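You operate a simulated robot arm through the tools that you are given. There is no shell and no other tool.

You run a simulated robot arm. Do the job below in one go: nothing can be reset, and whatever is moved stays where it is left.

TASK
Clear the stopped note counter, reject its notes and count the purple notes.
Fine: work at the side desk; the notes in the stacker go in the REJECT tray; leave UV on and the counted notes in the stacker with the count showing.

It is judged by the outcome, as a careful person would: the job done as asked, and still so three seconds after it is handed in. It fails if anything else is knocked over, pushed out of place, dropped, spilled or broken.

THE ROBOT
A 7-joint arm with a two-finger parallel gripper, fixed in place. Base frame: the origin is at the foot of the arm, x ahead of it, y to its left, z up. Readings come in m, rad, newtons and seconds.
Its first joint turns from -2.304 to 2.304 rad. Payload 3.91 kg.
The tool frame sits at the grasp point between the pads (the TCP): z along the fingers, y along the line on which they close. The tips reach 0.03 m beyond it. The gripper opens to 0.11 m. The fingers are 0.02 m wide and 0.01 m thick; the gripper's body (0.048 by 0.112 m) begins 0.055 m behind the TCP.
Orientation is told as [roll, pitch, yaw] about the base's x, y, z axes, in that order, counted from this pose: with the fingers straight down and closing along the base's y, the tool's x points along the base's -x, its y along +y and its z along -z.

THE INTERFACE
- The arm moves only by the tool servo_tool. Its argument "motion" is a list of rows, each a list of 7 numbers: the shift along the tool's x, y, z in m, then the turn, a rotation vector about the tool's x, y, z in rad, then the finger opening in m, from 0 to 0.11. In form: [[tx, ty, tz, ax, ay, az, gripper], ...]. A call has 1 to 20 rows; each row shifts and turns the commanded pose from where the row before left it, along the tool's axes as they then stand. Each row takes 0.2 s and may step no farther than 0.05 m and 0.15 rad from the row before; otherwise, or with a gripper value out of range, the whole call is refused. A pose out of reach is approached as far as the arm can. The call stops where the force on the tool passes 40 N (or 10 N more than at its start, if that is more) or the arm is blocked; 0.2 s more then pass. The fingers move at their own pace (about 0.108 m/s each) and stop on an object; they squeeze with about 30 N. The grip force told is the motor's: it shows also when the fingers shut on nothing. Time passes only in rows, and 0.2 s behind the last, so rows that do not move let the fingers close. It gives the time, the measured TCP pose, the force on the tool (base axes), the opening and the grip force at its end, in the units of the frame above (readings bear some noise), with the torque about the TCP (base axes, N m) and any sound that the robot's microphone picked up, and new pictures: "show" is both (left out), scene, wrist or none.
- Cameras (640 x 400 px; columns grow to the right, rows downward): "scene" is fixed at [0.2033, 0.6542, 1.4829]; the picture's right is [-0.91, -0.40, 0.00], its down [-0.33, 0.75, -0.57] and it looks along [0.23, -0.52, -0.82] (base axes); focal length 214 px, centre (320, 200). "wrist" rides on the gripper at [0.072, 0.017, -0.103] in the tool frame; the picture's right is [-0.23, 0.97, 0.00], its down [-0.76, -0.18, -0.62] and it looks along [-0.61, -0.14, 0.78] (tool axes); focal length 222 px, centre (320, 200). There is no depth. A picture from a camera that has moved, and an enlarged one, comes with that camera's place and axes in the base frame and with its lens. The place of the scene camera against the robot may be out by one fixed shift of up to 0.018 m in any direction.
- inspect(camera, box): a new picture of the part [left, top, right, bottom] of that camera's present view, enlarged. It takes no simulated time.
- finish_job(): hands the job in; it is judged then, once.

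Nothing tells you positions but the pictures and the camera data. Unless the task says otherwise, let go and move clear before handing in.

The tools are called as name(argument=value, ...) on one line, values as JSON. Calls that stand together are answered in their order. servo_tool: Moves the arm, as the interface text tells. Its arguments: {"type":"object","properties":{"motion":{"type":"array"},"show":{"type":"string","enum":["both","scene","wrist","none"]}},"required":["motion"]} The other tools are called the same way: inspect (camera, box) takes an enlarged picture of a part of a camera's view; finish_job () hands the job in.

At the start:

```text
time: 0.0
position: [0.3027, 0.4083, 1.2185]
tool_rot: [0.001, 0.0, 0.001]
contact_force: [-0.5, 0.2, 0.3]
moment: [-0.01, -0.01, -0.01]
opening: 0.1098
gripper_force: 0.1
```

scene: 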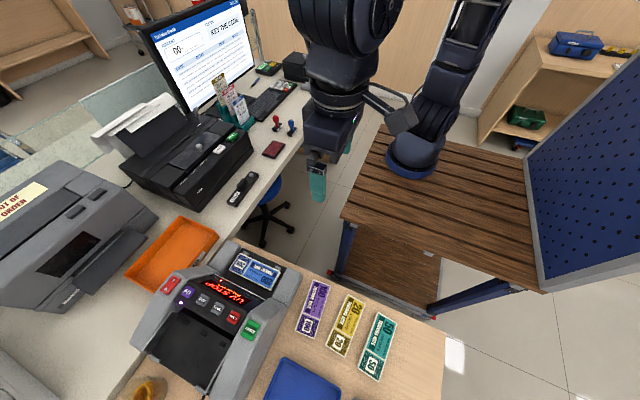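
wrist: 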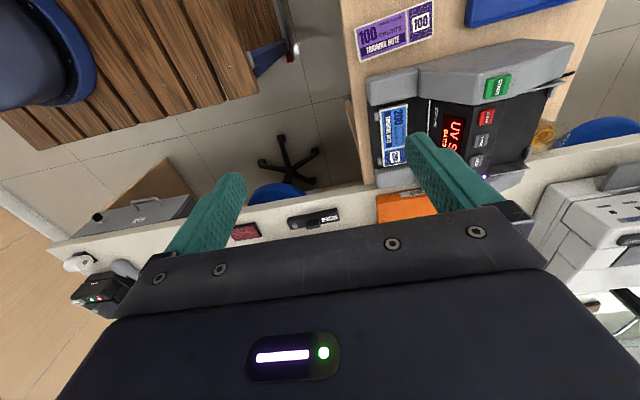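

I see a note counter on a side desk showing a "UV STOP"-type message, with note stacks (purple, yellow, teal), an orange tray and a blue tray beside it. I'll look closer before moving.

inspect(camera="scene", box=[120, 210, 320, 400])

inspect(camera="scene", box=[260, 240, 460, 400])

inspect(camera="scene", box=[140, 0, 320, 120])

inspect(camera="wrist", box=[340, 0, 640, 220])

```text
2.11 times, centred on (220, 305) of scene
camera zoom: at [0.2033, 0.6542, 1.4829], right [-0.91, -0.4, 0.0], down [-0.33, 0.75, -0.57], along [0.23, -0.52, -0.82], focal length 452 px, centre (530, -21)
```

zoom: 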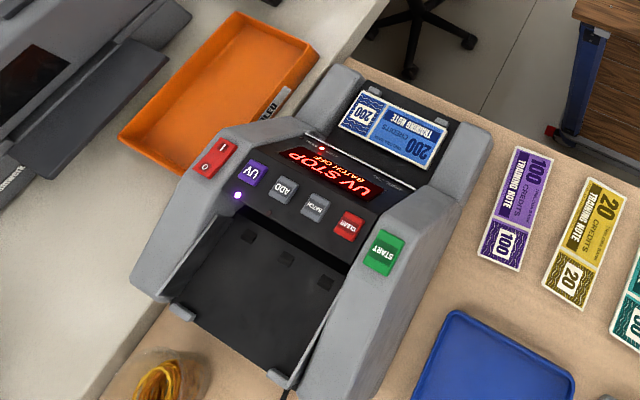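

```text
2.50 times, centred on (360, 320) of scene
camera zoom: at [0.2033, 0.6542, 1.4829], right [-0.91, -0.4, 0.0], down [-0.33, 0.75, -0.57], along [0.23, -0.52, -0.82], focal length 536 px, centre (220, -100)
```

zoom: 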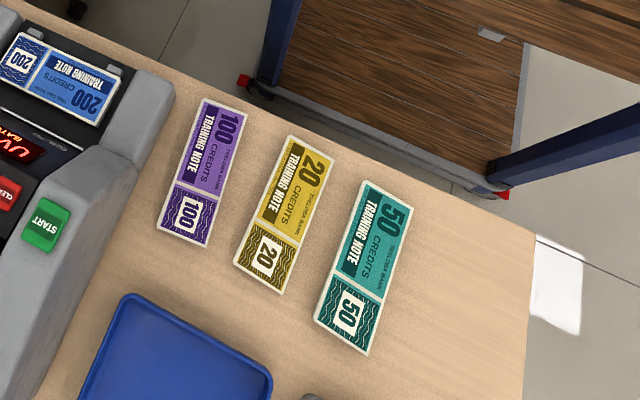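

```text
3.33 times, centred on (230, 60) of scene
camera zoom: at [0.2033, 0.6542, 1.4829], right [-0.91, -0.4, 0.0], down [-0.33, 0.75, -0.57], along [0.23, -0.52, -0.82], focal length 715 px, centre (620, 667)
```

zoom: 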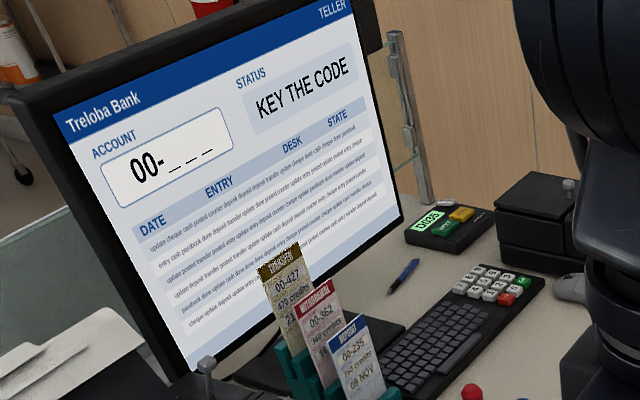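

```text
1.82 times, centred on (490, 110) of wrist
camera zoom: at [0.2303, 0.4253, 1.3225], right [0.23, 0.97, 0.0], down [0.76, -0.18, 0.62], along [0.61, -0.14, -0.78], focal length 404 px, centre (11, 364)
```

zoom: 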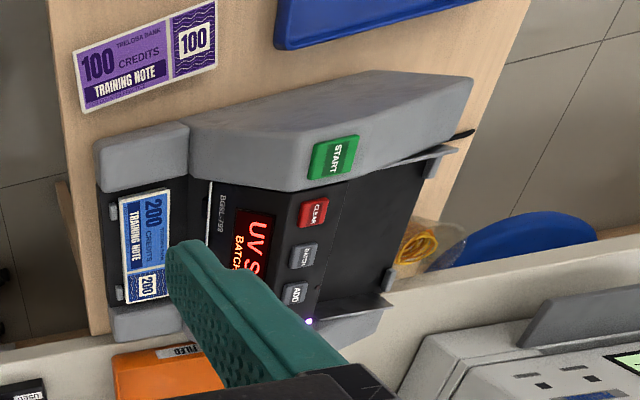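

I see the counter showing "UV STOP / BATCH OFF". Its text reads from the robot side, so the blue 200 notes lie in the front (low) stacker and the black bay behind is the hopper. The desk top is about z=0.75. I'll move the wrist camera over the side desk to read the labels.

servo_tool(motion=[[0, 0.042, 0.018, 0, 0, 0, 0.11], [0, 0.042, 0.018, 0, 0, 0, 0.11], [0, 0.042, 0.018, 0, 0, 0, 0.11], [0, 0.042, 0.018, 0, 0, 0, 0.11], [0, 0.042, 0.018, 0, 0, 0, 0.11], [0, 0, 0, 0, 0, 0, 0.11]], show="both")

```text
time: 1.4
position: [0.3017, 0.6172, 1.1294]
tool_rot: [-0.001, 0.001, 0.001]
contact_force: [-0.1, -0.2, -0.3]
moment: [0.02, 0.04, 0.01]
opening: 0.1098
gripper_force: 0.1
camera wrist: at [0.2293, 0.6338, 1.2315], right [0.23, 0.97, 0.0], down [0.76, -0.18, 0.62], along [0.61, -0.14, -0.78], focal length 222 px, centre (320, 200)
```

scene: 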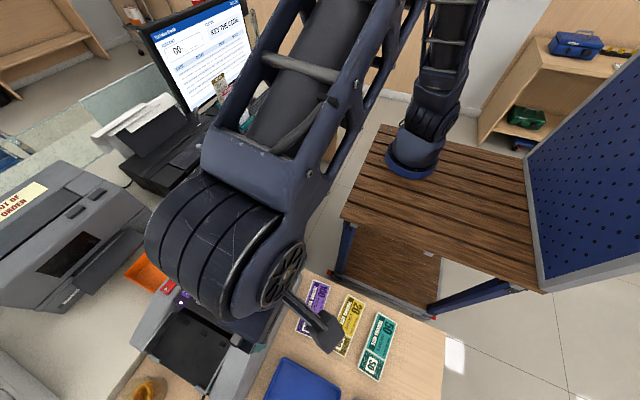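
wrist: 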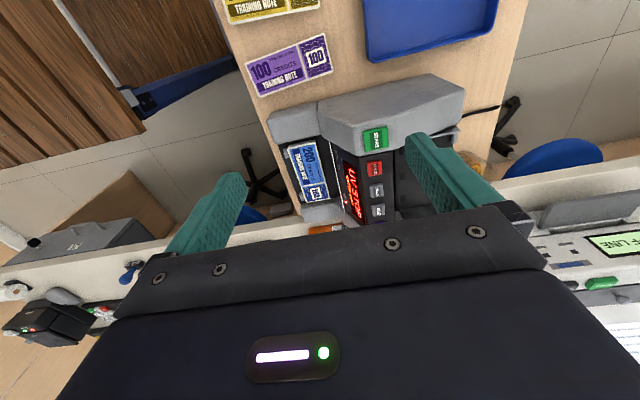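

The wrist view now shows the stacker, panel, blue tray and note packs. I'll zoom in for labels and details.

inspect(camera="wrist", box=[220, 0, 520, 110])

inspect(camera="wrist", box=[250, 70, 490, 230])

inspect(camera="scene", box=[240, 330, 400, 400])

inspect(camera="wrist", box=[0, 0, 200, 130])

```text
2.13 times, centred on (370, 55) of wrist
camera zoom: at [0.2293, 0.6338, 1.2315], right [0.23, 0.97, 0.0], down [0.76, -0.18, 0.62], along [0.61, -0.14, -0.78], focal length 474 px, centre (213, 509)
```

zoom: 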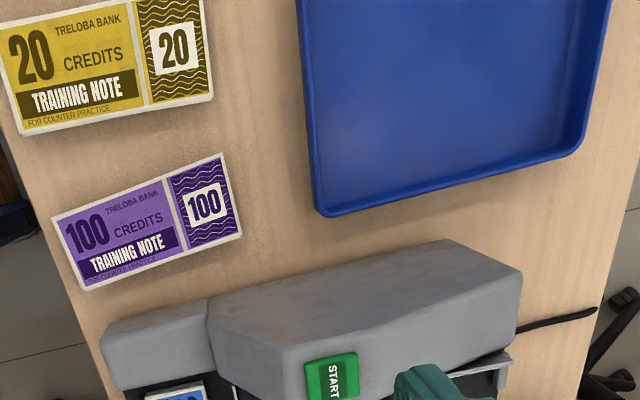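

```text
2.50 times, centred on (370, 150) of wrist
camera zoom: at [0.2293, 0.6338, 1.2315], right [0.23, 0.97, 0.0], down [0.76, -0.18, 0.62], along [0.61, -0.14, -0.78], focal length 555 px, centre (195, 325)
```

zoom: 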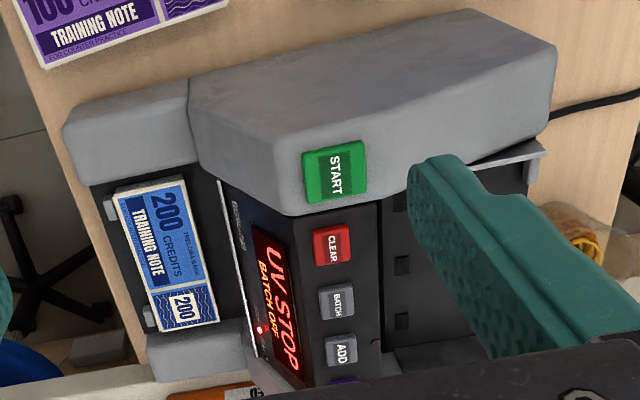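

```text
4.00 times, centred on (320, 365) of scene
camera zoom: at [0.2033, 0.6542, 1.4829], right [-0.91, -0.4, 0.0], down [-0.33, 0.75, -0.57], along [0.23, -0.52, -0.82], focal length 858 px, centre (320, -460)
```

zoom: 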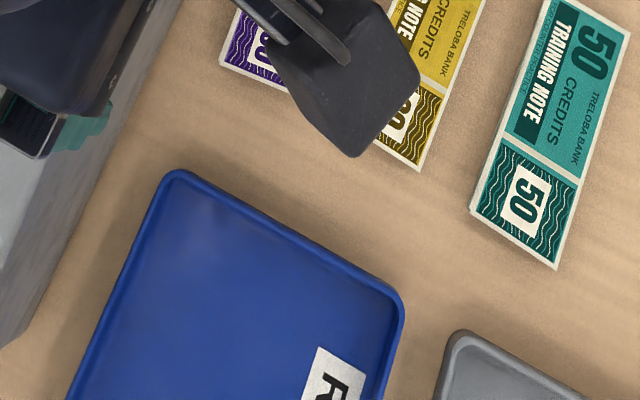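

```text
3.08 times, centred on (100, 65) of wrist
camera zoom: at [0.2293, 0.6338, 1.2315], right [0.23, 0.97, 0.0], down [0.76, -0.18, 0.62], along [0.61, -0.14, -0.78], focal length 684 px, centre (997, 615)
```

zoom: 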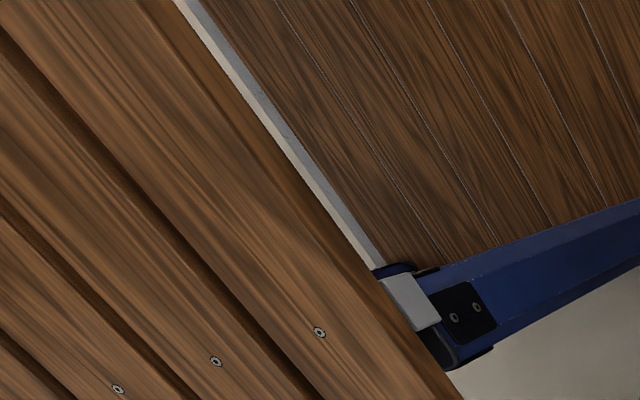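

The blue tray carries a label starting with "R", and there is a grey tray beside it. I'll move back toward -x to see the trays and their labels fully.

servo_tool(motion=[[0.04, 0.02, 0, 0, 0, 0, 0.11], [0.04, 0.02, 0, 0, 0, 0, 0.11], [0.04, 0.02, 0, 0, 0, 0, 0.11], [0.04, 0.02, 0, 0, 0, 0, 0.11], [0, 0, 0, 0, 0, 0, 0.11]], show="both")

```text
time: 2.6
position: [0.1383, 0.6957, 1.129]
tool_rot: [0.0, -0.001, -0.001]
contact_force: [-0.1, 0.5, -0.3]
moment: [0.01, 0.0, 0.02]
opening: 0.1101
gripper_force: 0.1
camera wrist: at [0.0663, 0.7127, 1.2331], right [0.23, 0.97, 0.0], down [0.76, -0.18, 0.62], along [0.61, -0.14, -0.78], focal length 222 px, centre (320, 200)
```

scene: 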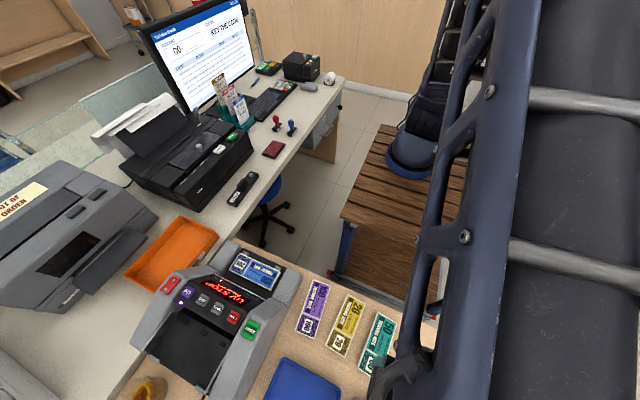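
wrist: 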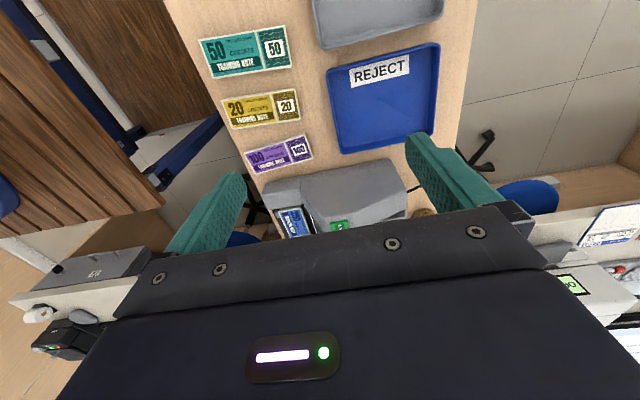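

inspect(camera="wrist", box=[190, 0, 450, 160])

inspect(camera="wrist", box=[240, 130, 440, 250])

inspect(camera="scene", box=[140, 240, 300, 390])

```text
2.46 times, centred on (320, 80) of wrist
camera zoom: at [0.0663, 0.7127, 1.2331], right [0.23, 0.97, 0.0], down [0.76, -0.18, 0.62], along [0.61, -0.14, -0.78], focal length 547 px, centre (320, 495)
```

zoom: 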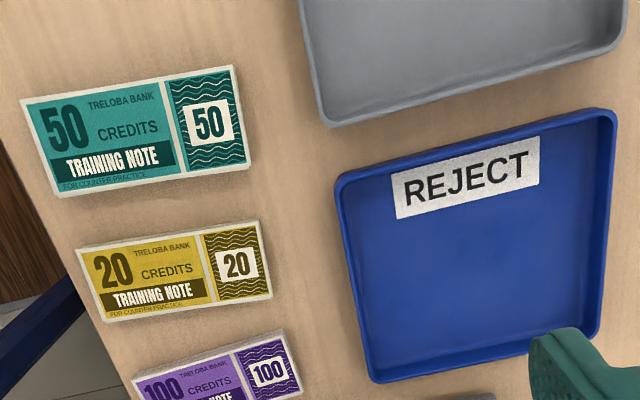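

```text
3.20 times, centred on (340, 190) of wrist
camera zoom: at [0.0663, 0.7127, 1.2331], right [0.23, 0.97, 0.0], down [0.76, -0.18, 0.62], along [0.61, -0.14, -0.78], focal length 711 px, centre (256, 232)
```

zoom: 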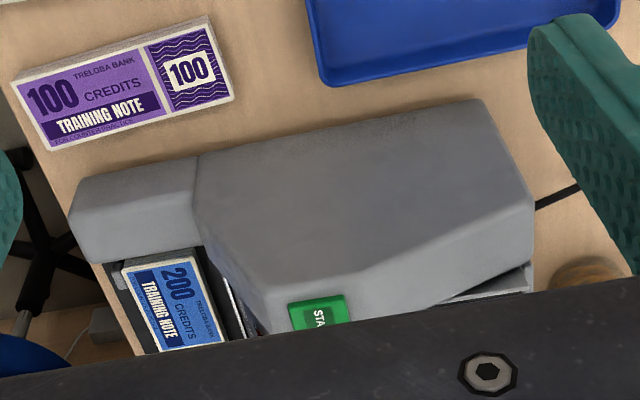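

```text
2.67 times, centred on (220, 315) of scene
camera zoom: at [0.2033, 0.6542, 1.4829], right [-0.91, -0.4, 0.0], down [-0.33, 0.75, -0.57], along [0.23, -0.52, -0.82], focal length 572 px, centre (587, -107)
```

zoom: 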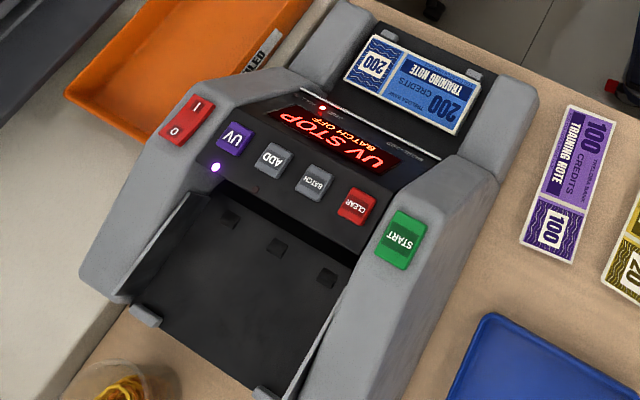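

The blue tray is labelled REJECT. The machine's hopper is on the far (+y) side and the stacker is on the robot side. Next I'll turn the wrist so its camera looks at the machine from the operator side and measure it.

servo_tool(motion=[[-0.0414, -0.0257, 0, 0, 0, 0, 0.11], [-0.0414, -0.0257, 0, 0, 0, 0, 0.11], [-0.0414, -0.0257, 0, 0, 0, 0, 0.11], [-0.0414, -0.0257, 0, 0, 0, 0, 0.11], [-0.0414, -0.0257, 0, 0, 0, 0, 0.11], [-0.0414, -0.0257, 0, 0, 0, 0, 0.11], [-0.0414, -0.0257, 0, 0, 0, 0, 0.11], [0, 0, 0, 0, 0, -0.15, 0.11], [0, 0, 0, 0, 0, -0.15, 0.11], [0, 0, 0, 0, 0, -0.15, 0.11], [0, 0, 0, 0, 0, -0.15, 0.11], [0, 0, 0, 0, 0, -0.15, 0.11], [0, 0, 0, 0, 0, -0.15, 0.11], [0, 0, 0, 0, 0, -0.15, 0.11], [0, 0, 0, 0, 0, -0.15, 0.11], [0, 0, 0, 0, 0, -0.15, 0.11], [0, 0, 0, 0, 0, -0.15, 0.11], [0, 0, 0, 0, 0, -0.0708, 0.11], [0, 0, 0, 0, 0, 0, 0.11]], show="both")

```text
time: 6.6
position: [0.4312, 0.5182, 1.1289]
tool_rot: [-0.001, -0.002, 1.573]
contact_force: [0.0, 0.1, 0.0]
moment: [0.01, 0.0, 0.0]
opening: 0.1101
gripper_force: 0.1
camera wrist: at [0.4161, 0.4471, 1.2329], right [-0.97, 0.23, 0.0], down [0.18, 0.76, 0.62], along [0.14, 0.61, -0.78], focal length 222 px, centre (320, 200)
```

scene: 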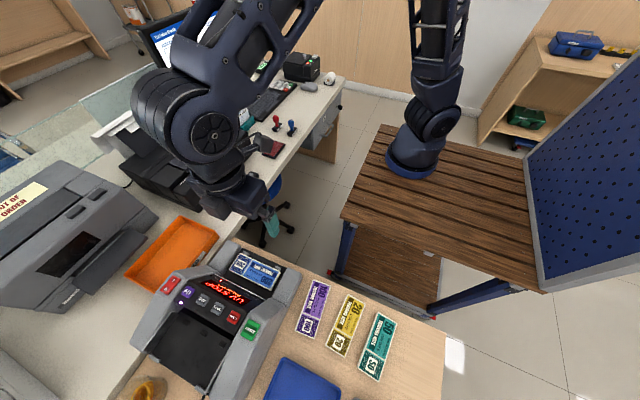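
wrist: 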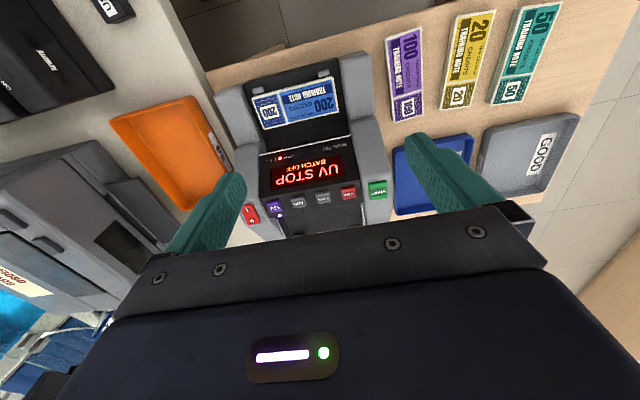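

inspect(camera="wrist", box=[200, 40, 420, 240])

inspect(camera="wrist", box=[370, 0, 590, 210])

inspect(camera="wrist", box=[240, 50, 380, 150])

```text
2.00 times, centred on (310, 140) of wrist
camera zoom: at [0.4161, 0.4471, 1.2329], right [-0.97, 0.23, 0.0], down [0.18, 0.76, 0.62], along [0.14, 0.61, -0.78], focal length 444 px, centre (340, 320)
```

zoom: 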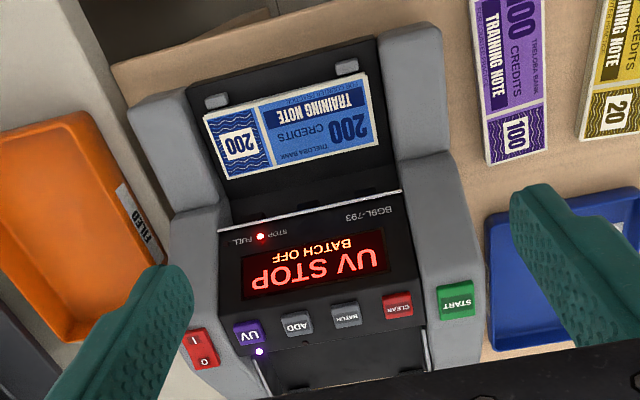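

```text
1.90 times, centred on (480, 105) of wrist
camera zoom: at [0.4161, 0.4471, 1.2329], right [-0.97, 0.23, 0.0], down [0.18, 0.76, 0.62], along [0.14, 0.61, -0.78], focal length 423 px, centre (15, 381)
```

zoom: 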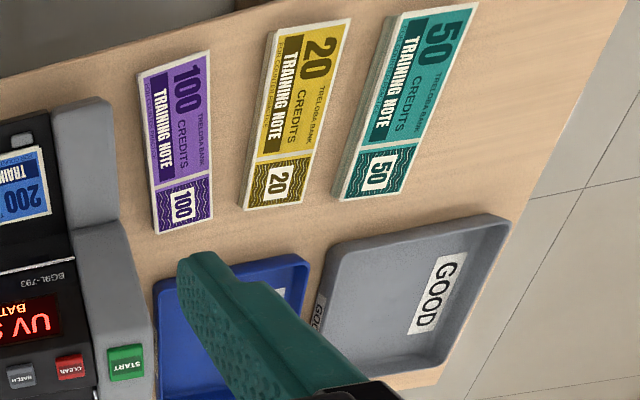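

```text
4.00 times, centred on (310, 100) of wrist
camera zoom: at [0.4161, 0.4471, 1.2329], right [-0.97, 0.23, 0.0], down [0.18, 0.76, 0.62], along [0.14, 0.61, -0.78], focal length 888 px, centre (360, 600)
```

zoom: 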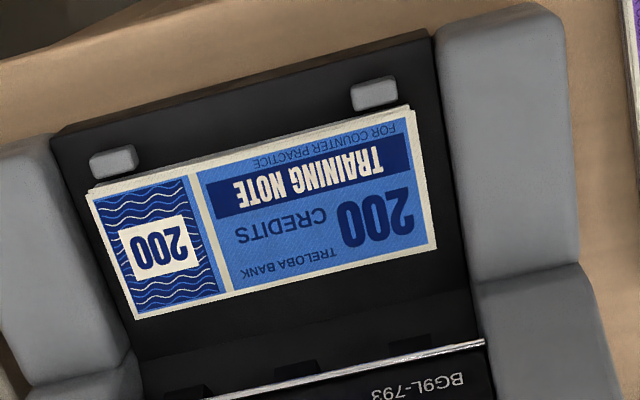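

I have the layout now: GOOD is the grey tray, REJECT is the blue tray at about x 0.14–0.31, y 0.71–0.91. The blue 200 pack sits in the stacker at about (0.485, 0.55, 0.80), START is at (0.372, 0.681, 0.933) and CLEAR is at (0.413, 0.674, 0.94). Now I'll look into the hopper from above.

servo_tool(motion=[[-0.045, -0.008, 0, 0, 0, 0, 0.11], [-0.045, -0.008, 0, 0, 0, 0, 0.11], [-0.045, -0.008, 0, 0, 0, 0, 0.11], [-0.045, -0.008, 0, 0, 0, 0, 0.11], [-0.045, -0.008, 0, 0, 0, 0, 0.11], [0, 0, 0, 0, 0, 0, 0.11]], show="wrist")

```text
time: 8.0
position: [0.4746, 0.7457, 1.1323]
tool_rot: [0.001, 0.001, 1.57]
contact_force: [0.5, 0.1, -0.5]
moment: [0.01, 0.01, 0.0]
opening: 0.11
gripper_force: 0.1
camera wrist: at [0.457, 0.6729, 1.2349], right [-0.97, 0.23, 0.0], down [0.18, 0.76, 0.62], along [0.14, 0.61, -0.78], focal length 222 px, centre (320, 200)
```

wrist: 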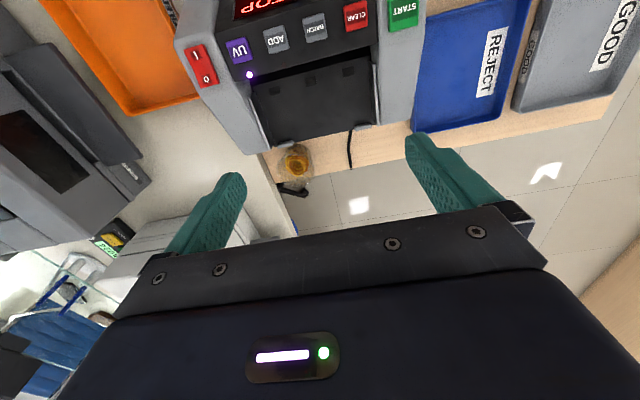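

inspect(camera="wrist", box=[170, 0, 430, 180])

inspect(camera="wrist", box=[230, 30, 390, 160])

inspect(camera="scene", box=[120, 230, 310, 400])

```text
2.22 times, centred on (300, 90) of wrist
camera zoom: at [0.457, 0.6729, 1.2349], right [-0.97, 0.23, 0.0], down [0.18, 0.76, 0.62], along [0.14, 0.61, -0.78], focal length 494 px, centre (364, 444)
```

zoom: 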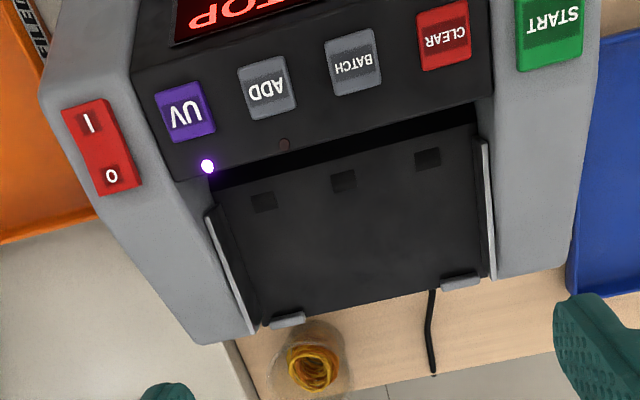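

```text
3.08 times, centred on (310, 95) of wrist
camera zoom: at [0.457, 0.6729, 1.2349], right [-0.97, 0.23, 0.0], down [0.18, 0.76, 0.62], along [0.14, 0.61, -0.78], focal length 684 px, centre (351, 523)
```

zoom: 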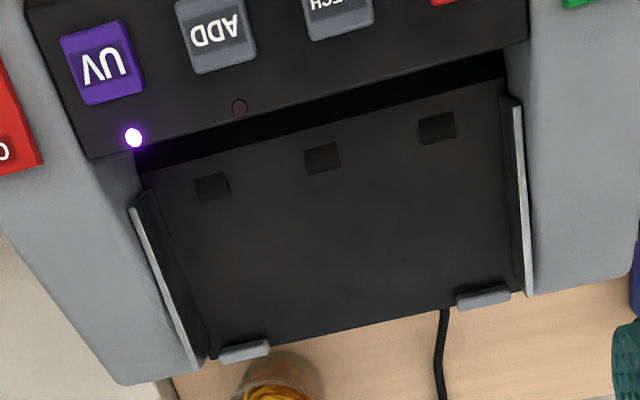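

```text
2.35 times, centred on (215, 315) of scene
camera zoom: at [0.2033, 0.6542, 1.4829], right [-0.91, -0.4, 0.0], down [-0.33, 0.75, -0.57], along [0.23, -0.52, -0.82], focal length 505 px, centre (567, -71)
```

zoom: 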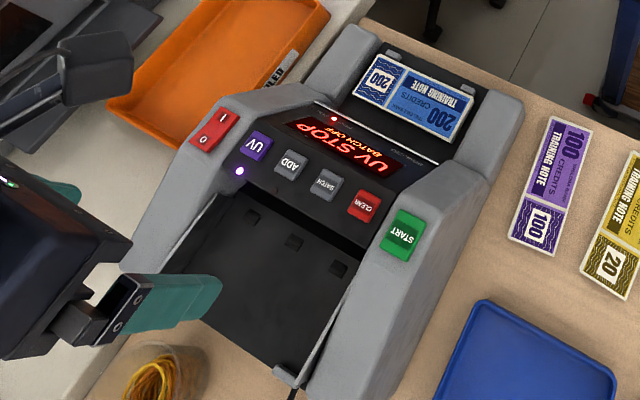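

The hopper plate spans about x 0.40–0.57, y 0.73–0.82 at z≈0.865, with side guides and rear tabs. Next I'll go above the stacker with the fingers closing along y, to look closely at the blue pack.

servo_tool(motion=[[0.049, -0.0025, 0, 0, 0, 0, 0.11], [0.049, -0.0025, 0, 0, 0, 0, 0.11], [0.049, -0.0025, 0, 0, 0, 0, 0.11], [0.049, -0.0025, 0, 0, 0, 0, 0.11], [0, 0, 0, 0, 0, 0.15, 0.11], [0, 0, 0, 0, 0, 0.15, 0.11], [0, 0, 0, 0, 0, 0.15, 0.11], [0, 0, 0, 0, 0, 0.15, 0.11], [0, 0, 0, 0, 0, 0.15, 0.11], [0, 0, 0, 0, 0, 0.15, 0.11], [0, 0, 0, 0, 0, 0.15, 0.11], [0, 0, 0, 0, 0, 0.15, 0.11], [0, 0, 0, 0, 0, 0.15, 0.11], [0, 0, 0, 0, 0, 0.15, 0.11], [0, 0, 0, 0, 0, 0.0708, 0.11], [0, 0, 0.04, 0, 0, 0, 0.11], [0, 0, 0.04, 0, 0, 0, 0.11], [0, 0, 0.04, 0, 0, 0, 0.11], [0, 0, 0, 0, 0, 0, 0.11]], show="both")

```text
time: 12.0
position: [0.4808, 0.5478, 1.011]
tool_rot: [-0.001, -0.002, 0.0]
contact_force: [0.6, 0.9, 0.2]
moment: [0.0, 0.01, -0.01]
opening: 0.1098
gripper_force: 0.1
camera wrist: at [0.4092, 0.5652, 1.1143], right [0.23, 0.97, 0.0], down [0.76, -0.18, 0.62], along [0.61, -0.14, -0.78], focal length 222 px, centre (320, 200)
```

scene: 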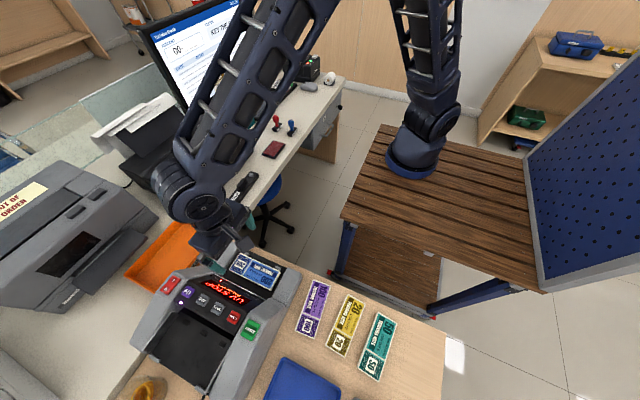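
wrist: 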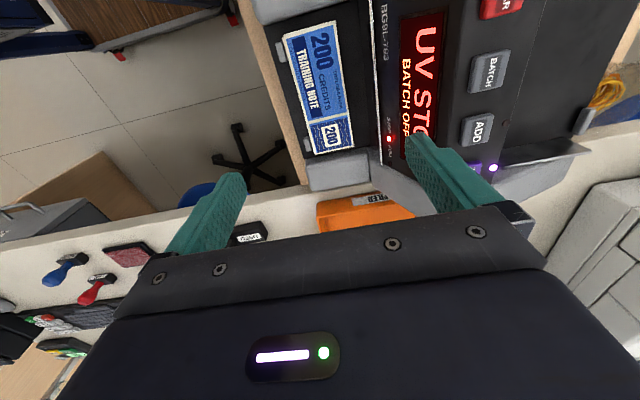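

inspect(camera="wrist", box=[240, 0, 440, 200])

inspect(camera="wrist", box=[360, 0, 560, 200])

inspect(camera="scene", box=[180, 200, 320, 310])

```text
2.00 times, centred on (340, 100) of wrist
camera zoom: at [0.4092, 0.5652, 1.1143], right [0.23, 0.97, 0.0], down [0.76, -0.18, 0.62], along [0.61, -0.14, -0.78], focal length 444 px, centre (280, 400)
```

zoom: 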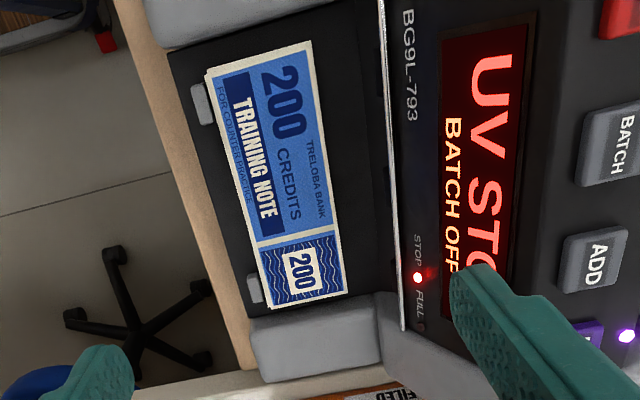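

```text
2.00 times, centred on (460, 100) of wrist
camera zoom: at [0.4092, 0.5652, 1.1143], right [0.23, 0.97, 0.0], down [0.76, -0.18, 0.62], along [0.61, -0.14, -0.78], focal length 444 px, centre (40, 400)
```

zoom: 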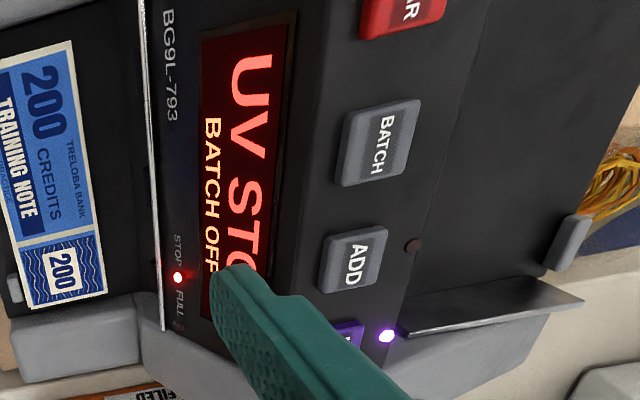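

```text
3.64 times, centred on (250, 255) of scene
camera zoom: at [0.2033, 0.6542, 1.4829], right [-0.91, -0.4, 0.0], down [-0.33, 0.75, -0.57], along [0.23, -0.52, -0.82], focal length 780 px, centre (574, 0)
```

zoom: 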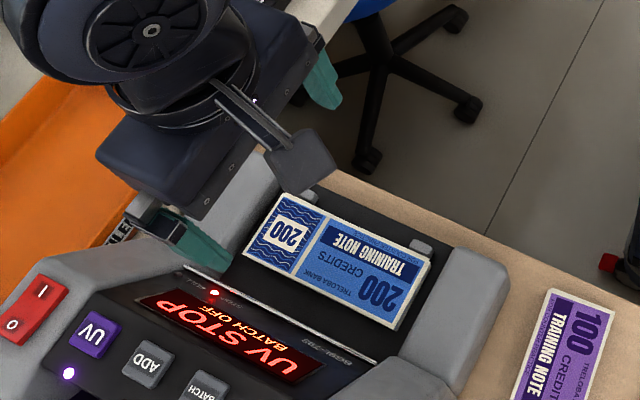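

The blue pack measures about 0.149 × 0.062 m, centred near (0.486, 0.551) with its top at z≈0.805. The tabs sit at x 0.424 and 0.541, so fingers at x≈0.486 go between them. I'll descend to just above the pack with a narrower opening.

servo_tool(motion=[[-0.005, 0.001, 0.03, 0, 0, 0, 0.083], [0, 0, 0.035, 0, 0, 0, 0.083], [0, 0, 0.035, 0, 0, 0, 0.083], [0, 0, 0.035, 0, 0, 0, 0.083], [0, 0, 0.012, 0, 0, 0, 0.083], [0, 0, 0, 0, 0, 0, 0.083]], show="both")

```text
time: 13.4
position: [0.486, 0.5519, 0.8622]
tool_rot: [0.0, -0.001, 0.001]
contact_force: [-1.4, 0.0, 0.8]
moment: [0.01, 0.0, -0.02]
opening: 0.0832
gripper_force: 0.0
camera wrist: at [0.4147, 0.5686, 0.9658], right [0.23, 0.97, 0.0], down [0.76, -0.18, 0.62], along [0.61, -0.14, -0.78], focal length 222 px, centre (320, 200)
```

scene: 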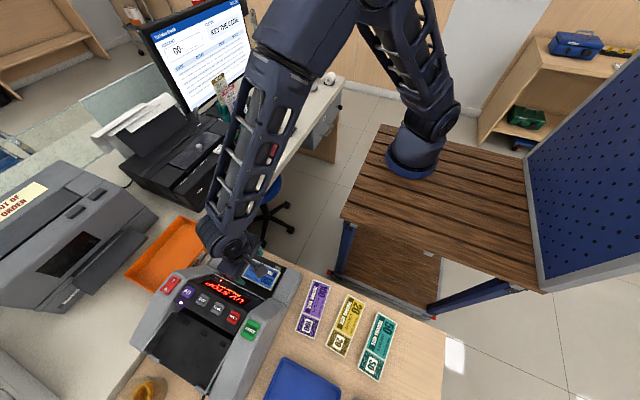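
wrist: 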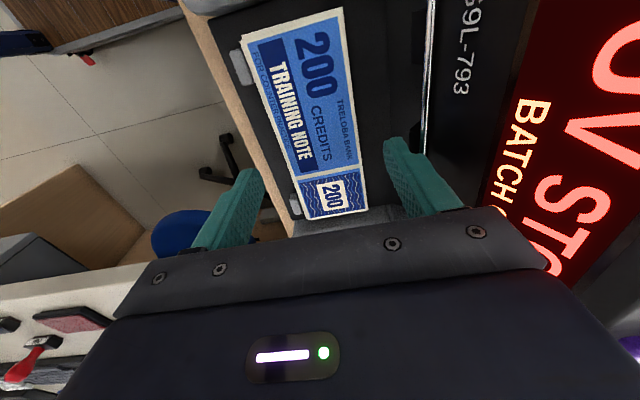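

inspect(camera="wrist", box=[190, 0, 450, 240])

inspect(camera="scene", box=[190, 220, 310, 310])

```text
1.67 times, centred on (320, 120) of wrist
camera zoom: at [0.4147, 0.5686, 0.9658], right [0.23, 0.97, 0.0], down [0.76, -0.18, 0.62], along [0.61, -0.14, -0.78], focal length 370 px, centre (320, 333)
```

zoom: 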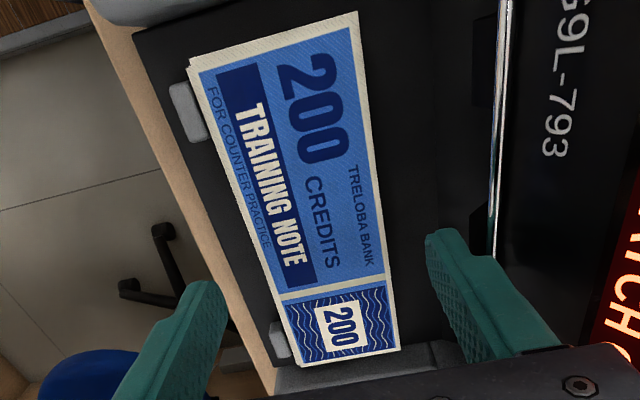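

```text
4.44 times, centred on (250, 265) of scene
camera zoom: at [0.2033, 0.6542, 1.4829], right [-0.91, -0.4, 0.0], down [-0.33, 0.75, -0.57], along [0.23, -0.52, -0.82], focal length 953 px, centre (631, -89)
```

zoom: 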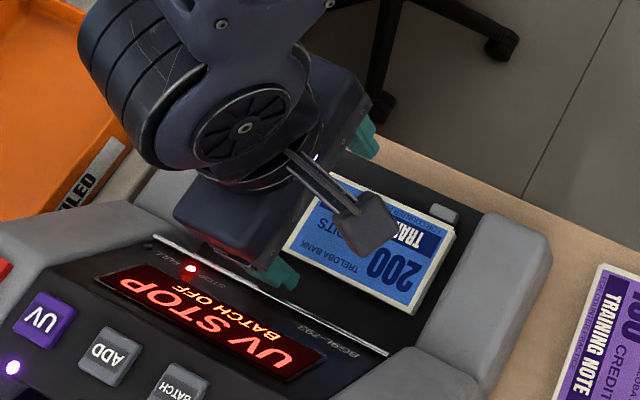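

The pack is confirmed at x 0.411–0.561, y 0.521–0.582 with its top at z≈0.805, and the fingers straddle it with the rear finger clear of the panel lip. Next I'll lower gently until the tips sit just above the stacker floor.

servo_tool(motion=[[0, 0, 0.012, 0, 0, 0, 0.08], [0, 0, 0.012, 0, 0, 0, 0.08], [0, 0, 0.008, 0, 0, 0, 0.08], [0, 0, 0, 0, 0, 0, 0.08]], show="wrist")

```text
time: 14.4
position: [0.4859, 0.5497, 0.8301]
tool_rot: [0.0, 0.001, 0.002]
contact_force: [0.4, -0.5, -0.1]
moment: [-0.02, -0.02, 0.01]
opening: 0.08
gripper_force: 0.1
camera wrist: at [0.4136, 0.5662, 0.9339], right [0.23, 0.97, 0.0], down [0.76, -0.18, 0.62], along [0.61, -0.14, -0.78], focal length 222 px, centre (320, 200)
```

wrist: 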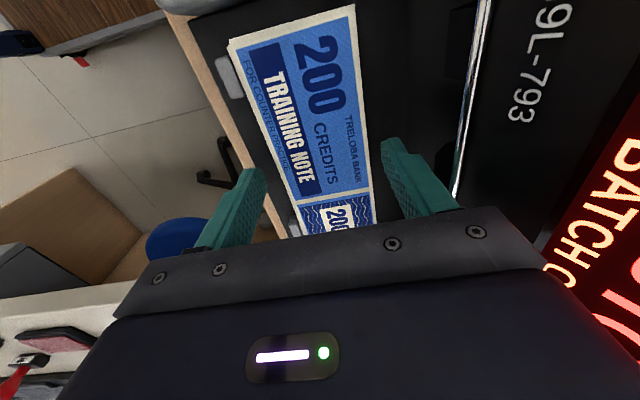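

No contact yet, with the tips at about z=0.800. I'll go 3 mm lower and close on the pack.

servo_tool(motion=[[0, 0, 0.0015, 0, 0, 0, 0.08], [0, 0, 0.0015, 0, 0, 0, 0.08], [0, 0, 0, 0, 0, 0, 0.066], [0, 0, 0, 0, 0, 0, 0.05], [0, 0, 0, 0, 0, 0, 0.05], [0, 0, 0, 0, 0, 0, 0.05]], show="both")

```text
time: 15.8
position: [0.4863, 0.55, 0.8267]
tool_rot: [0.001, -0.001, 0.001]
contact_force: [0.8, 9.2, 0.3]
moment: [0.27, -0.05, -0.01]
opening: 0.0592
gripper_force: 30.0
camera wrist: at [0.414, 0.5658, 0.9304], right [0.23, 0.97, 0.0], down [0.76, -0.18, 0.62], along [0.61, -0.14, -0.78], focal length 222 px, centre (320, 200)
```

scene: 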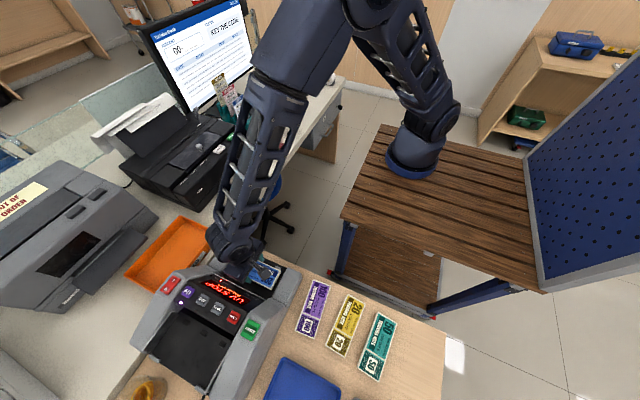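
wrist: 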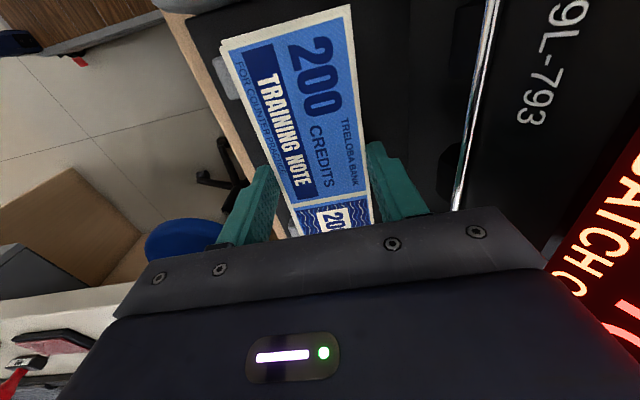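

I have the pack gripped at 0.059 m opening, 30 N. It presses slightly on the front tabs, so I'll shift 2 mm back and lift straight up.

servo_tool(motion=[[0, 0.002, 0, 0, 0, 0, 0.05], [0, 0, -0.005, 0, 0, 0, 0.05], [0, 0, -0.01, 0, 0, 0, 0.05], [0, 0, -0.02, 0, 0, 0, 0.05], [0, 0, -0.03, 0, 0, 0, 0.05], [0, 0, -0.03, 0, 0, 0, 0.05], [0, 0, 0, 0, 0, 0, 0.05]], show="both")

```text
time: 17.4
position: [0.4906, 0.5509, 0.9202]
tool_rot: [-0.001, 0.0, 0.003]
contact_force: [0.3, -0.1, 0.7]
moment: [0.02, 0.01, -0.02]
opening: 0.0591
gripper_force: 30.1
camera wrist: at [0.4168, 0.5675, 1.0245], right [0.23, 0.97, 0.0], down [0.76, -0.18, 0.62], along [0.61, -0.14, -0.78], focal length 222 px, centre (320, 200)
```

scene: 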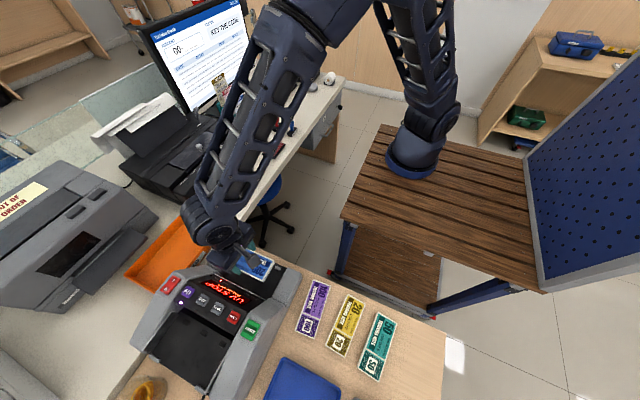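
wrist: 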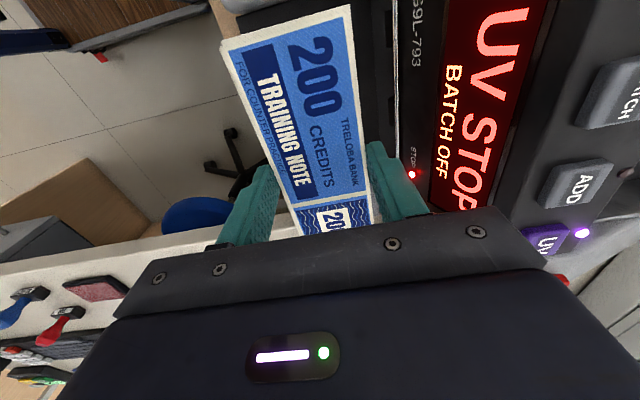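

The pack is held and clear of the stacker. I'll raise it and carry it over to the REJECT tray area.

servo_tool(motion=[[0, 0, -0.04, 0, 0, 0, 0.05], [0, 0, -0.04, 0, 0, 0, 0.05], [0, 0, -0.04, 0, 0, 0, 0.05], [0.033, 0.0324, 0, 0, 0, 0, 0.05], [0.033, 0.0324, 0, 0, 0, 0, 0.05], [0.033, 0.0324, 0, 0, 0, 0, 0.05], [0.033, 0.0324, 0, 0, 0, 0, 0.05], [0.033, 0.0324, 0, 0, 0, 0, 0.05], [0.033, 0.0324, 0, 0, 0, 0, 0.05], [0.033, 0.0324, 0, 0, 0, 0, 0.05], [0.033, 0.0324, 0, 0, 0, 0, 0.05], [0, 0, 0, 0, 0, -0.15, 0.05], [0, 0, 0, 0, 0, -0.15, 0.05], [0, 0, 0, 0, 0, -0.15, 0.05], [0, 0, 0, 0, 0, -0.15, 0.05], [0, 0, 0, 0, 0, -0.15, 0.05], [0, 0, 0, 0, 0, 0, 0.05]], show="both")

```text
time: 21.0
position: [0.2235, 0.8099, 1.0407]
tool_rot: [-0.001, -0.001, 0.752]
contact_force: [-0.5, 0.6, -1.2]
moment: [-0.02, 0.02, -0.03]
opening: 0.059
gripper_force: 30.0
camera wrist: at [0.1588, 0.772, 1.1447], right [-0.5, 0.87, 0.0], down [0.68, 0.39, 0.62], along [0.54, 0.31, -0.78], focal length 222 px, centre (320, 200)
```

scene: 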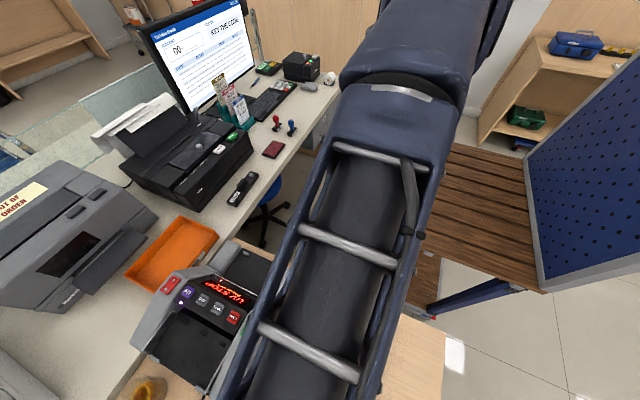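
wrist: 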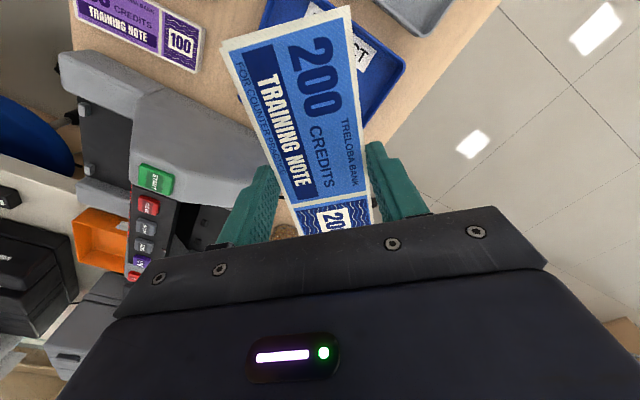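

The stacker is now empty. I'll finish the quarter turn so the pack's long side lines up with the tray's long side, then come down partway.

servo_tool(motion=[[0, 0, 0, 0, 0, -0.15, 0.05], [0, 0, 0, 0, 0, -0.15, 0.05], [0, 0, 0, 0, 0, -0.15, 0.05], [0, 0, 0, 0, 0, -0.15, 0.05], [0, 0, 0, 0, 0, -0.15, 0.05], [0, 0, 0, 0, 0, -0.07, 0.05], [0, 0, 0.035, 0, 0, 0, 0.05], [0, 0, 0.035, 0, 0, 0, 0.05], [0, 0, 0.035, 0, 0, 0, 0.05], [0, 0, 0.035, 0, 0, 0, 0.05], [0, 0, 0, 0, 0, 0, 0.05]], show="both")

```text
time: 23.4
position: [0.2208, 0.8101, 0.8993]
tool_rot: [-0.001, 0.001, 1.571]
contact_force: [0.6, -0.1, -0.6]
moment: [0.03, 0.01, 0.03]
opening: 0.059
gripper_force: 30.0
camera wrist: at [0.2049, 0.737, 1.0036], right [-0.97, 0.23, 0.0], down [0.18, 0.76, 0.62], along [0.14, 0.61, -0.78], focal length 222 px, centre (320, 200)
```

scene: 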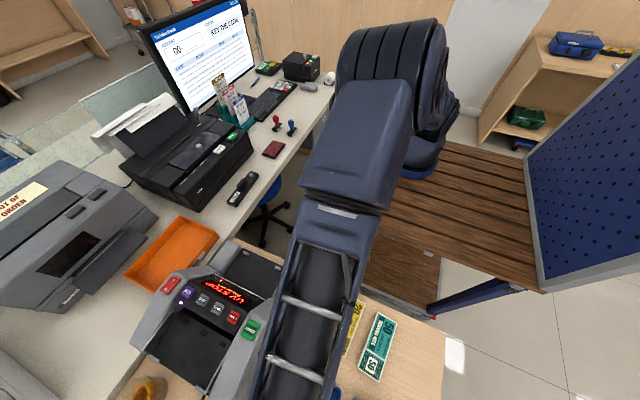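
wrist: 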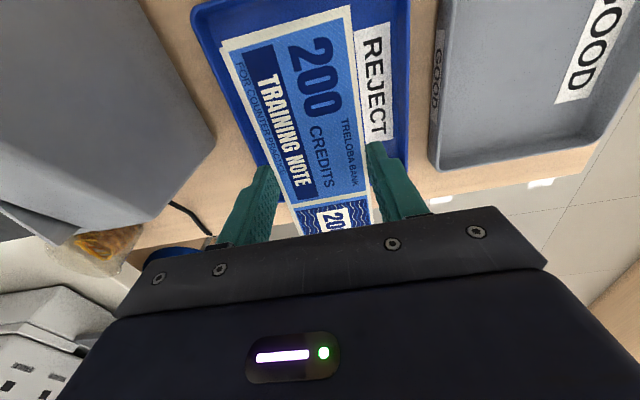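

The pack is lined up inside the REJECT tray's outline. I'll lower it close to the tray floor.

servo_tool(motion=[[0, 0, 0.035, 0, 0, 0, 0.05], [0, 0, 0.035, 0, 0, 0, 0.05], [0, 0, 0.03, 0, 0, 0, 0.05], [0, 0, 0.006, 0, 0, 0, 0.05], [0, 0, 0.003, 0, 0, 0, 0.05], [0, 0, 0.001, 0, 0, 0, 0.05]], show="wrist")

```text
time: 24.8
position: [0.2213, 0.81, 0.7922]
tool_rot: [-0.001, 0.001, 1.572]
contact_force: [-0.8, 0.6, -0.1]
moment: [-0.02, -0.01, 0.02]
opening: 0.0591
gripper_force: 30.2
camera wrist: at [0.2054, 0.7367, 0.8952], right [-0.97, 0.23, 0.0], down [0.18, 0.76, 0.62], along [0.14, 0.61, -0.78], focal length 222 px, centre (320, 200)
```

wrist: 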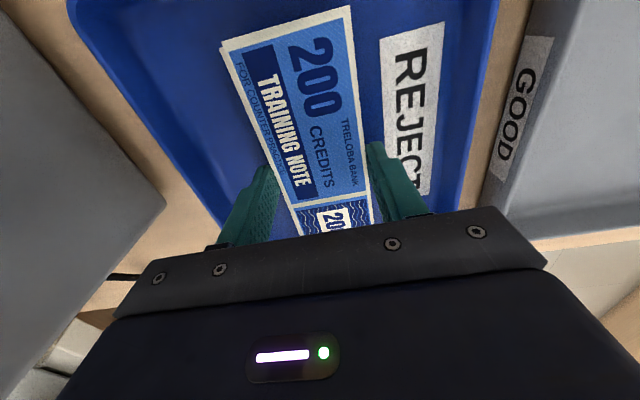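

servo_tool(motion=[[0, 0, 0.002, 0, 0, 0, 0.05], [0, 0, 0.002, 0, 0, 0, 0.05], [0, 0, 0.001, 0, 0, 0, 0.05], [0, 0, 0, 0, 0, 0, 0.05]], show="none")

```text
time: 25.8
position: [0.222, 0.8097, 0.7885]
tool_rot: [0.0, -0.003, 1.57]
contact_force: [0.4, 3.9, 26.8]
moment: [0.16, 0.0, 0.01]
opening: 0.059
gripper_force: 29.5
```

Contact with the tray floor. I'll ease up 1 mm, release and rise straight up.

servo_tool(motion=[[0, 0, -0.0015, 0, 0, 0, 0.05], [0, 0, 0, 0, 0, 0, 0.065], [0, 0, 0, 0, 0, 0, 0.08], [0, 0, 0, 0, 0, 0, 0.085], [0, 0, -0.01, 0, 0, 0, 0.085], [0, 0, -0.03, 0, 0, 0, 0.085], [0, 0, -0.04, 0, 0, 0, 0.085], [0, 0, -0.04, 0, 0, 0, 0.085], [0, 0, 0, 0, 0, 0, 0.085]], show="both")

```text
time: 27.8
position: [0.2215, 0.8099, 0.9086]
tool_rot: [0.002, -0.001, 1.57]
contact_force: [0.4, -0.4, -0.2]
moment: [-0.02, -0.01, 0.0]
opening: 0.0848
gripper_force: 0.1
camera wrist: at [0.2049, 0.7373, 1.0118], right [-0.97, 0.23, 0.0], down [0.18, 0.76, 0.62], along [0.14, 0.61, -0.78], focal length 222 px, centre (320, 200)
```

scene: 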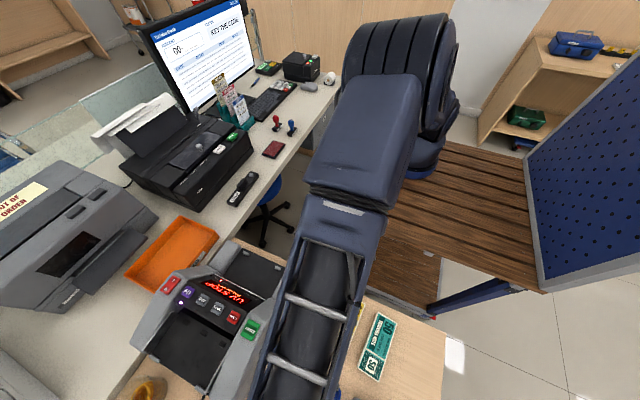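
wrist: 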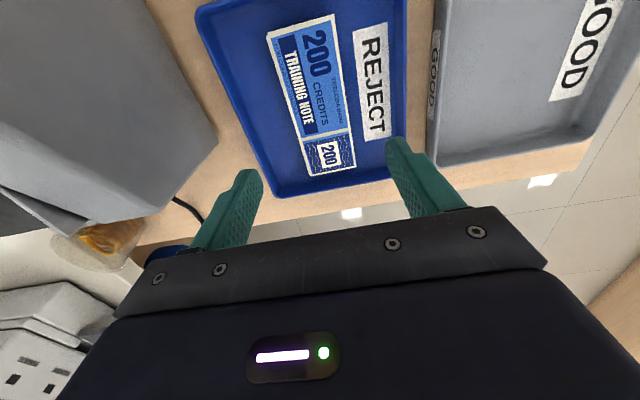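

The blue notes now lie flat in the REJECT tray. Next I'll rise, close the fingers and go above the CLEAR key at about (0.421, 0.676).

servo_tool(motion=[[0, 0, -0.045, 0, 0, 0, 0.06], [0, 0, -0.045, 0, 0, 0, 0.03], [0, 0, -0.045, 0, 0, 0, 0], [0.0268, -0.0399, 0, 0, 0, 0, 0], [0.0268, -0.0399, 0, 0, 0, 0, 0], [0.0268, -0.0399, 0, 0, 0, 0, 0], [0.0268, -0.0399, 0, 0, 0, 0, 0], [0.0268, -0.0399, 0, 0, 0, 0, 0], [0, 0, 0, 0, 0, 0, 0]], show="both")

```text
time: 29.8
position: [0.4206, 0.6787, 1.0496]
tool_rot: [-0.001, 0.0, 1.571]
contact_force: [0.2, 0.2, 0.8]
moment: [-0.01, -0.04, -0.03]
opening: 0.0002
gripper_force: 29.8
camera wrist: at [0.4041, 0.6068, 1.1513], right [-0.97, 0.23, 0.0], down [0.18, 0.76, 0.62], along [0.14, 0.61, -0.78], focal length 222 px, centre (320, 200)
```

scene: 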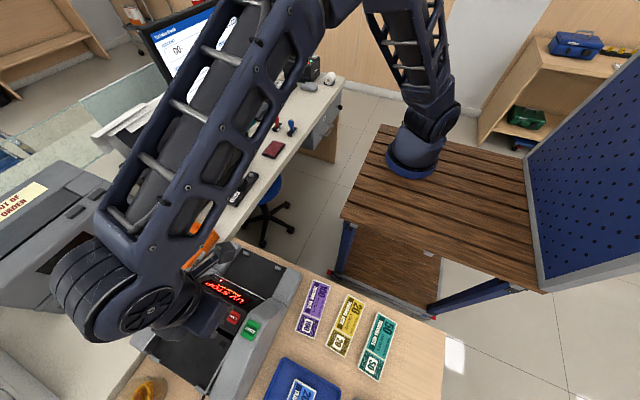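
wrist: 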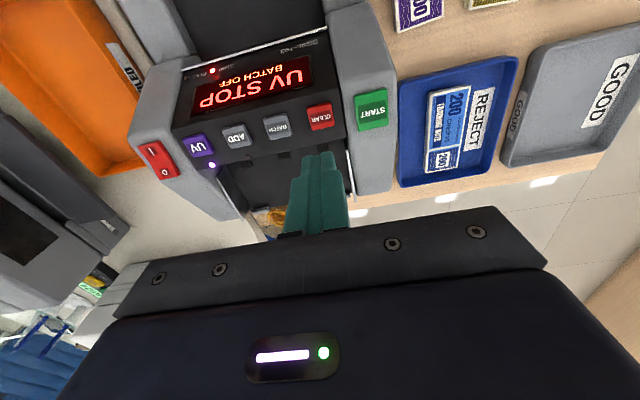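

inspect(camera="wrist", box=[140, 20, 400, 230])

inspect(camera="scene", box=[190, 250, 320, 400])

```text
1.90 times, centred on (270, 125) of wrist
camera zoom: at [0.4041, 0.6068, 1.1513], right [-0.97, 0.23, 0.0], down [0.18, 0.76, 0.62], along [0.14, 0.61, -0.78], focal length 423 px, centre (415, 343)
```

zoom: 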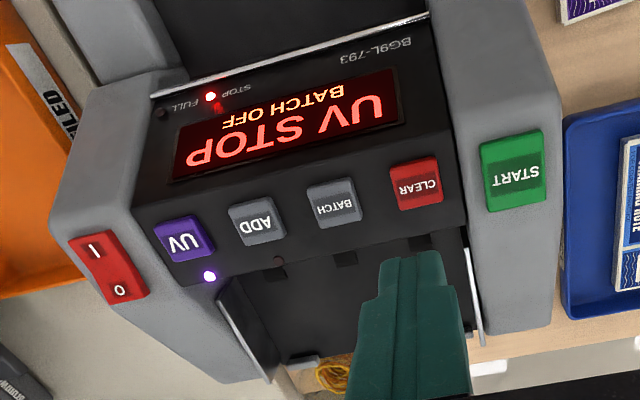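

```text
2.67 times, centred on (255, 325) of scene
camera zoom: at [0.2033, 0.6542, 1.4829], right [-0.91, -0.4, 0.0], down [-0.33, 0.75, -0.57], along [0.23, -0.52, -0.82], focal length 572 px, centre (493, -133)
```

zoom: 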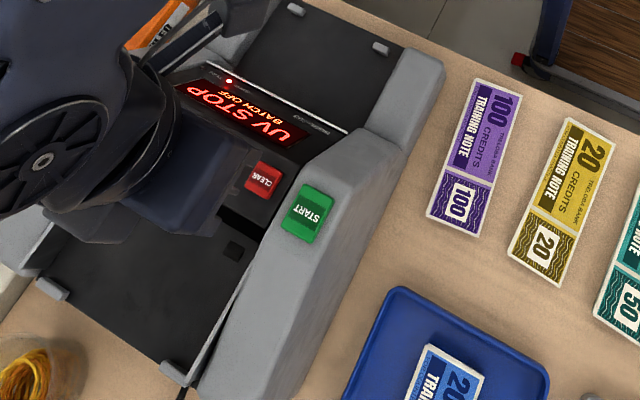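

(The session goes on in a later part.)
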